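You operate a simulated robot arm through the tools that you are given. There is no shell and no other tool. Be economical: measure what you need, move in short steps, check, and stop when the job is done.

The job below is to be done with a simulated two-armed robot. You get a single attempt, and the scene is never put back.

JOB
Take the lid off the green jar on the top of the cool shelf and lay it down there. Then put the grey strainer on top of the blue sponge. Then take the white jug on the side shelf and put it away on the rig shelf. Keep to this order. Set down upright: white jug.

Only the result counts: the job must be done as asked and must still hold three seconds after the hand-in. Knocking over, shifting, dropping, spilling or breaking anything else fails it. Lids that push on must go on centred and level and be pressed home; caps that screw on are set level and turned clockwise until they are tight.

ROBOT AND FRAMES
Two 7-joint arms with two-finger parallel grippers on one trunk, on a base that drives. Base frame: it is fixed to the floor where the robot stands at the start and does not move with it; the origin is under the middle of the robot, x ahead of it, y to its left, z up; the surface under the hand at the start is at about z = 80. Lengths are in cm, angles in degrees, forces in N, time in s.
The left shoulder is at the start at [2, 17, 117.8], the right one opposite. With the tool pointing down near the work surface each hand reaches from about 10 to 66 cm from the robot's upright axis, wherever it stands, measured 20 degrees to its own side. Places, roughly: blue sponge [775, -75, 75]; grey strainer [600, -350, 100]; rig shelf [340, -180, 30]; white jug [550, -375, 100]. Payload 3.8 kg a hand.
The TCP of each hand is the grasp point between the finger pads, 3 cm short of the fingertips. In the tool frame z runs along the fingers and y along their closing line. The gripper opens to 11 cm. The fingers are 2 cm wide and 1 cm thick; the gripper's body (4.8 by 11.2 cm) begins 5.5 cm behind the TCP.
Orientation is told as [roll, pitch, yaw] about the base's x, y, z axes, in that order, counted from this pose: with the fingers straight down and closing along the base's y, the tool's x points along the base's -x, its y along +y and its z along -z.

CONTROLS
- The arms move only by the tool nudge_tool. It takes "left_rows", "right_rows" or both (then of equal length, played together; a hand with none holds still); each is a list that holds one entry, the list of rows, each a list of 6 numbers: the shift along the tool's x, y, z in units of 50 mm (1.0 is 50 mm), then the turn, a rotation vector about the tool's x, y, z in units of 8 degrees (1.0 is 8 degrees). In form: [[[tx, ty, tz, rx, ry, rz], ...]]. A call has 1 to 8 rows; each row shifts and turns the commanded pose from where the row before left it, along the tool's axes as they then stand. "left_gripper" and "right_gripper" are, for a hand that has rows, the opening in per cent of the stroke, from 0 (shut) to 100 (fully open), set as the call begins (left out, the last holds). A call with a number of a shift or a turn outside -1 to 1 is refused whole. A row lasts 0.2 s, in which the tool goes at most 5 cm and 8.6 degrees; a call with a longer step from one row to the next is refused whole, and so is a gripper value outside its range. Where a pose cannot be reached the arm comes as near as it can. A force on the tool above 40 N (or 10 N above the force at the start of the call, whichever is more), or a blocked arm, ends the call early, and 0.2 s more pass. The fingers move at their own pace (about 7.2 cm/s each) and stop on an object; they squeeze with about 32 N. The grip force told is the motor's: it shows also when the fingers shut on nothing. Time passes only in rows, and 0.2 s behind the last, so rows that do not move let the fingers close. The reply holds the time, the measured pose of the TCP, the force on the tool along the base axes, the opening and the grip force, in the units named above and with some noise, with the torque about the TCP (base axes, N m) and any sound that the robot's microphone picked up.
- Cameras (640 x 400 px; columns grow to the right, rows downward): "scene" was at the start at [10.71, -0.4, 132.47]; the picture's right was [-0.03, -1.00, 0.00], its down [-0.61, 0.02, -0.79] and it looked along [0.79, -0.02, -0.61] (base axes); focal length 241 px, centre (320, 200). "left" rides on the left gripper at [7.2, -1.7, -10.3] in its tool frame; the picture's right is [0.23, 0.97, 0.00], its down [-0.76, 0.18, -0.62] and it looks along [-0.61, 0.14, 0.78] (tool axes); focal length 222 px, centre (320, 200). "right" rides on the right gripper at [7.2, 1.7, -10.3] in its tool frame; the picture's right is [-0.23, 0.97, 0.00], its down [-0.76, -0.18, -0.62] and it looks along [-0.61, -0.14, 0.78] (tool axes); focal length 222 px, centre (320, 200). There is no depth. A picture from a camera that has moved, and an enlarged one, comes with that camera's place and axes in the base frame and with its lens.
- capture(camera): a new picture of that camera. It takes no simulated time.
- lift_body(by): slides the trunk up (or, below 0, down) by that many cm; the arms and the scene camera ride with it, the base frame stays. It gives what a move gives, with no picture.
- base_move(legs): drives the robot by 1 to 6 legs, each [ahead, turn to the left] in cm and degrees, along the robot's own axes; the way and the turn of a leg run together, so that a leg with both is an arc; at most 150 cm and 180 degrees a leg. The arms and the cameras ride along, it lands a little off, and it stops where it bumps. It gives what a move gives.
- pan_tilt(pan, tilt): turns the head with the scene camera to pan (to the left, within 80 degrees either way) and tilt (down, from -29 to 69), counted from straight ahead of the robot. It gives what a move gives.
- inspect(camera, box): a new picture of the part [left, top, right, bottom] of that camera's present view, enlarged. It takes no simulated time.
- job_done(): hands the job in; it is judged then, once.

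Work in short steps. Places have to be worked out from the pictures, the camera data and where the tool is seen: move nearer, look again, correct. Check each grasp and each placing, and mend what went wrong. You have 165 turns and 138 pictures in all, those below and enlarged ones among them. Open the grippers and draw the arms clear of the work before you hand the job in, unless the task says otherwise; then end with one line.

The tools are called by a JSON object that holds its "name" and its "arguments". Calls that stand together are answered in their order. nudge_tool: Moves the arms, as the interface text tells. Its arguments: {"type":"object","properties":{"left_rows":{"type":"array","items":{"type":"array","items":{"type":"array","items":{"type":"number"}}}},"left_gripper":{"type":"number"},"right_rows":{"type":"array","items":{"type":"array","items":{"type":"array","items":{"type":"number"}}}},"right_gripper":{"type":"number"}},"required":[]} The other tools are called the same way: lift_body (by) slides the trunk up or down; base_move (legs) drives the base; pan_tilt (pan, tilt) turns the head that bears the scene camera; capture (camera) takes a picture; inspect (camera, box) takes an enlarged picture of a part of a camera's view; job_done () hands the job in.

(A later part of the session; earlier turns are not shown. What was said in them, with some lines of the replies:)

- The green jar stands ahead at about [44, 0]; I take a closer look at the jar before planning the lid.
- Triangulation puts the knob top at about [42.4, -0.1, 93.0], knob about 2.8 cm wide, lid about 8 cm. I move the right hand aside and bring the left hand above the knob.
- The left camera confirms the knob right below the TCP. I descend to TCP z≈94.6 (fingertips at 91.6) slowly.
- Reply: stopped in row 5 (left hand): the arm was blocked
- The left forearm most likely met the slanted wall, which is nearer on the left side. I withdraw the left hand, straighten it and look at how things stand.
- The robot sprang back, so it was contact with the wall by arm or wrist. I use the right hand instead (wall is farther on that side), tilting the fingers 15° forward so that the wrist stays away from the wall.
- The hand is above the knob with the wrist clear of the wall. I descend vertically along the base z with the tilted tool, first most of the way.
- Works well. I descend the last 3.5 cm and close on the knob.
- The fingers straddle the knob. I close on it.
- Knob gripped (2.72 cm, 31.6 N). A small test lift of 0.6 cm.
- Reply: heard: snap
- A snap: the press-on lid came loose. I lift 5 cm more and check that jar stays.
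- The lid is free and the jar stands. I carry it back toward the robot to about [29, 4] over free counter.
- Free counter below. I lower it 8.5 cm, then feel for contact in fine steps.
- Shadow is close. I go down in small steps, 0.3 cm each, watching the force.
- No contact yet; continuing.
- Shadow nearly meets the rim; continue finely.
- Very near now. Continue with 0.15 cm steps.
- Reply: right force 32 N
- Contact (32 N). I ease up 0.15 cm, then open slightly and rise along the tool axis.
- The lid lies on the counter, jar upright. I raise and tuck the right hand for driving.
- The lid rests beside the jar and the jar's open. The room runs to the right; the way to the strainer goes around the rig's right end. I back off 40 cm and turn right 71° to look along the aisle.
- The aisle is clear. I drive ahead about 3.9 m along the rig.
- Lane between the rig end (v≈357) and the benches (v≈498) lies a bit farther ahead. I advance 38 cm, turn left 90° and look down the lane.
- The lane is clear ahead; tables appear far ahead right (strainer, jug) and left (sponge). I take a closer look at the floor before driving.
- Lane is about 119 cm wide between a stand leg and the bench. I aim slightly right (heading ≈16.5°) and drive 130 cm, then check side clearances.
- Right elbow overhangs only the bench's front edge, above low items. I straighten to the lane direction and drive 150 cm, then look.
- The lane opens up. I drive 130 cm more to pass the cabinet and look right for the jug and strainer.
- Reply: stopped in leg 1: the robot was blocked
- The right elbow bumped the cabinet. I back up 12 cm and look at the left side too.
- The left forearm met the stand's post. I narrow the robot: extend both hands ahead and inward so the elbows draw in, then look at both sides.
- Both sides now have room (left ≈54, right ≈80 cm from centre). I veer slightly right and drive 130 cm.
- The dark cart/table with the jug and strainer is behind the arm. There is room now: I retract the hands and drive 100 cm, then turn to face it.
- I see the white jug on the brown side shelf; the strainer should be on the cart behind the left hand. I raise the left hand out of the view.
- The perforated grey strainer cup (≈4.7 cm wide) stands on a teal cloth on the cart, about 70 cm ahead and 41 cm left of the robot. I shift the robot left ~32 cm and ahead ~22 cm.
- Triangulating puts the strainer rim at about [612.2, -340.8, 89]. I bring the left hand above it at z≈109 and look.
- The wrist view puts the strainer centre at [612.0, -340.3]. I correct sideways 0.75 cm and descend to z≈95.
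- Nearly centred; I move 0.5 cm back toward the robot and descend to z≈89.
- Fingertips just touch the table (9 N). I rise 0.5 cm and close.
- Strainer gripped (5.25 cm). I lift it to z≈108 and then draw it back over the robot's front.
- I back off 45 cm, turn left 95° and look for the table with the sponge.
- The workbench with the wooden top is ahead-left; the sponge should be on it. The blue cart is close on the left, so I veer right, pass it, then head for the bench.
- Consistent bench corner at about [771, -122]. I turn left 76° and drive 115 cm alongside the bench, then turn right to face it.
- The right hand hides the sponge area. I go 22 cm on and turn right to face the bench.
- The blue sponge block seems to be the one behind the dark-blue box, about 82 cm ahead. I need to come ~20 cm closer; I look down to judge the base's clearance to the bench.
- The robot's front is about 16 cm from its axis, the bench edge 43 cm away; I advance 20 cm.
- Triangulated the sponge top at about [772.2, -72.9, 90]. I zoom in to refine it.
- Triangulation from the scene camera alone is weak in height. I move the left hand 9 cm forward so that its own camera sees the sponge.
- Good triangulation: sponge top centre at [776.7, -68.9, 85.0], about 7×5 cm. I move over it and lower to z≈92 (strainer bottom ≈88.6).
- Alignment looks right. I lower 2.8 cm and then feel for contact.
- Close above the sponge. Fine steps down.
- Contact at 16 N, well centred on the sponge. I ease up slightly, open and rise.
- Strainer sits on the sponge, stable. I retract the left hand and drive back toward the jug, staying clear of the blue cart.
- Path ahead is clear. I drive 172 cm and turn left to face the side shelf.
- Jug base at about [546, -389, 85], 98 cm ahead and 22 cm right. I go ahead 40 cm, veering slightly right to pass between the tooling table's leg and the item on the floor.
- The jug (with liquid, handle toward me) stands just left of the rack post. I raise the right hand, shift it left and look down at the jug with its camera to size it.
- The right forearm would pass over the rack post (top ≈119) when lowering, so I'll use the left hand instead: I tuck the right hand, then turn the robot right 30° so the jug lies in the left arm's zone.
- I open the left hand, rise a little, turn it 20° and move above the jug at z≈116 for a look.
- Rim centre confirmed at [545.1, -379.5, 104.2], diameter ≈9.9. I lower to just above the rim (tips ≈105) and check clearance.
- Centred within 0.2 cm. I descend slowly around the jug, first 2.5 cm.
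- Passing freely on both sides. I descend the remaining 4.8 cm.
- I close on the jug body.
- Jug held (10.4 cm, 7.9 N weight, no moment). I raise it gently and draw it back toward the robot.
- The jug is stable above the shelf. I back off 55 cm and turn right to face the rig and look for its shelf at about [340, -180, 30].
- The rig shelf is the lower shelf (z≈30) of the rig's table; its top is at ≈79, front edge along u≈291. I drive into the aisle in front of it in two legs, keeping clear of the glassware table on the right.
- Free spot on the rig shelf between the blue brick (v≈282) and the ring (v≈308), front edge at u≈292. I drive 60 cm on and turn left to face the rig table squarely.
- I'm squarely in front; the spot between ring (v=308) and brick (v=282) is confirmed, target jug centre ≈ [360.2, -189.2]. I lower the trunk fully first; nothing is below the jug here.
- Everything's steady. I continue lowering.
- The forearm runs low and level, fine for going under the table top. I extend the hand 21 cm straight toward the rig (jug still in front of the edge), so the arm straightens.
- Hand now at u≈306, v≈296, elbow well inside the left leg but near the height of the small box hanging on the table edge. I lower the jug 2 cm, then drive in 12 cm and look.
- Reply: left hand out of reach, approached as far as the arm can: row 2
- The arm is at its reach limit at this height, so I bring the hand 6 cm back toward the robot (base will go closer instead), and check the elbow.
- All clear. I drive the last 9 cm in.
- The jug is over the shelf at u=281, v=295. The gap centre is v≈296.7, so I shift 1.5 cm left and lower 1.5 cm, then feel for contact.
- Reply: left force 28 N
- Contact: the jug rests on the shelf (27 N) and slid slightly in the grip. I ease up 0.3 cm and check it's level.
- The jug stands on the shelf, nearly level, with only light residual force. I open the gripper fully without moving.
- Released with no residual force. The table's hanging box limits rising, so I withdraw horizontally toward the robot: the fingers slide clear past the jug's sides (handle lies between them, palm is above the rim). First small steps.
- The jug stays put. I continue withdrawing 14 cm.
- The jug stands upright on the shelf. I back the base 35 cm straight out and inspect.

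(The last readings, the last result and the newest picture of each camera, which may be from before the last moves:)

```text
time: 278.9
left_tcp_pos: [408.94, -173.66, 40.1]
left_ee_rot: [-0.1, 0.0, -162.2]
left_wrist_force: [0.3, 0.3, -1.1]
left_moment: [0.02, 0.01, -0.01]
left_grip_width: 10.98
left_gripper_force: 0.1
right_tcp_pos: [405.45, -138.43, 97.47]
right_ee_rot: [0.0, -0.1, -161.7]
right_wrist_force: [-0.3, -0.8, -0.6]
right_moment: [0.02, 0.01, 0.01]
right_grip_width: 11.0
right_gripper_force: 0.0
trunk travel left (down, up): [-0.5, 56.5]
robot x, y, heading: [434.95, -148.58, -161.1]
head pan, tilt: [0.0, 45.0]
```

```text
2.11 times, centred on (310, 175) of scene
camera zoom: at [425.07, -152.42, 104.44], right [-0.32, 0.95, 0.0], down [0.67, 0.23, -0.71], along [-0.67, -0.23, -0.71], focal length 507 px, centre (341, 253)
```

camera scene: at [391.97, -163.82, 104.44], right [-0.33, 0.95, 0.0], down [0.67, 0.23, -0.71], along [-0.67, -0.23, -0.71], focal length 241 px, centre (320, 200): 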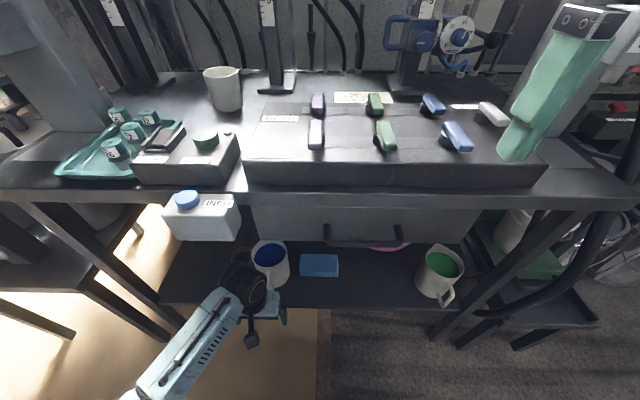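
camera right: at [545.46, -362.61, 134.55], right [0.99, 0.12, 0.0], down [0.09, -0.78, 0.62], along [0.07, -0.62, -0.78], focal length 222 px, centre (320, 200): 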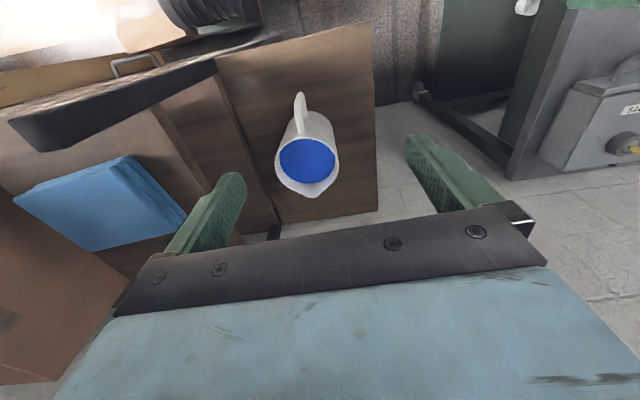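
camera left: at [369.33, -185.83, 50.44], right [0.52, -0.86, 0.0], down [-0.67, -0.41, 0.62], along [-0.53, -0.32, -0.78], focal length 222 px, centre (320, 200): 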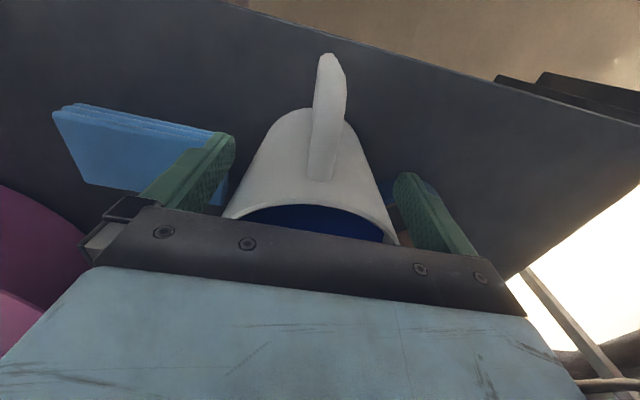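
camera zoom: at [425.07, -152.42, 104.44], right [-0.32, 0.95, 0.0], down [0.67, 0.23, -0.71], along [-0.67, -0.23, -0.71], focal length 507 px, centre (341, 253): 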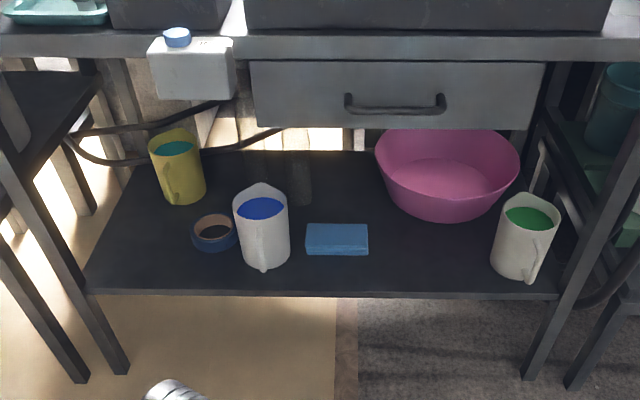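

White jug stands upright on the rig shelf with its liquid, neighbours untouched; both grippers are open and clear. I hand in.

{"name": "job_done", "arguments": {}}

```text
The job is handed in.
```

I did all three steps in order and handed the job in: the green jar's lid lies on top of the cool shelf, the grey strainer sits on the blue sponge, and the white jug stands upright on the rig shelf. I checked each one by camera as I set it down. On the way, an arm pressed against the wall by the jar, and the robot bumped the stand or the cabinet; I saw nothing knocked over or moved.
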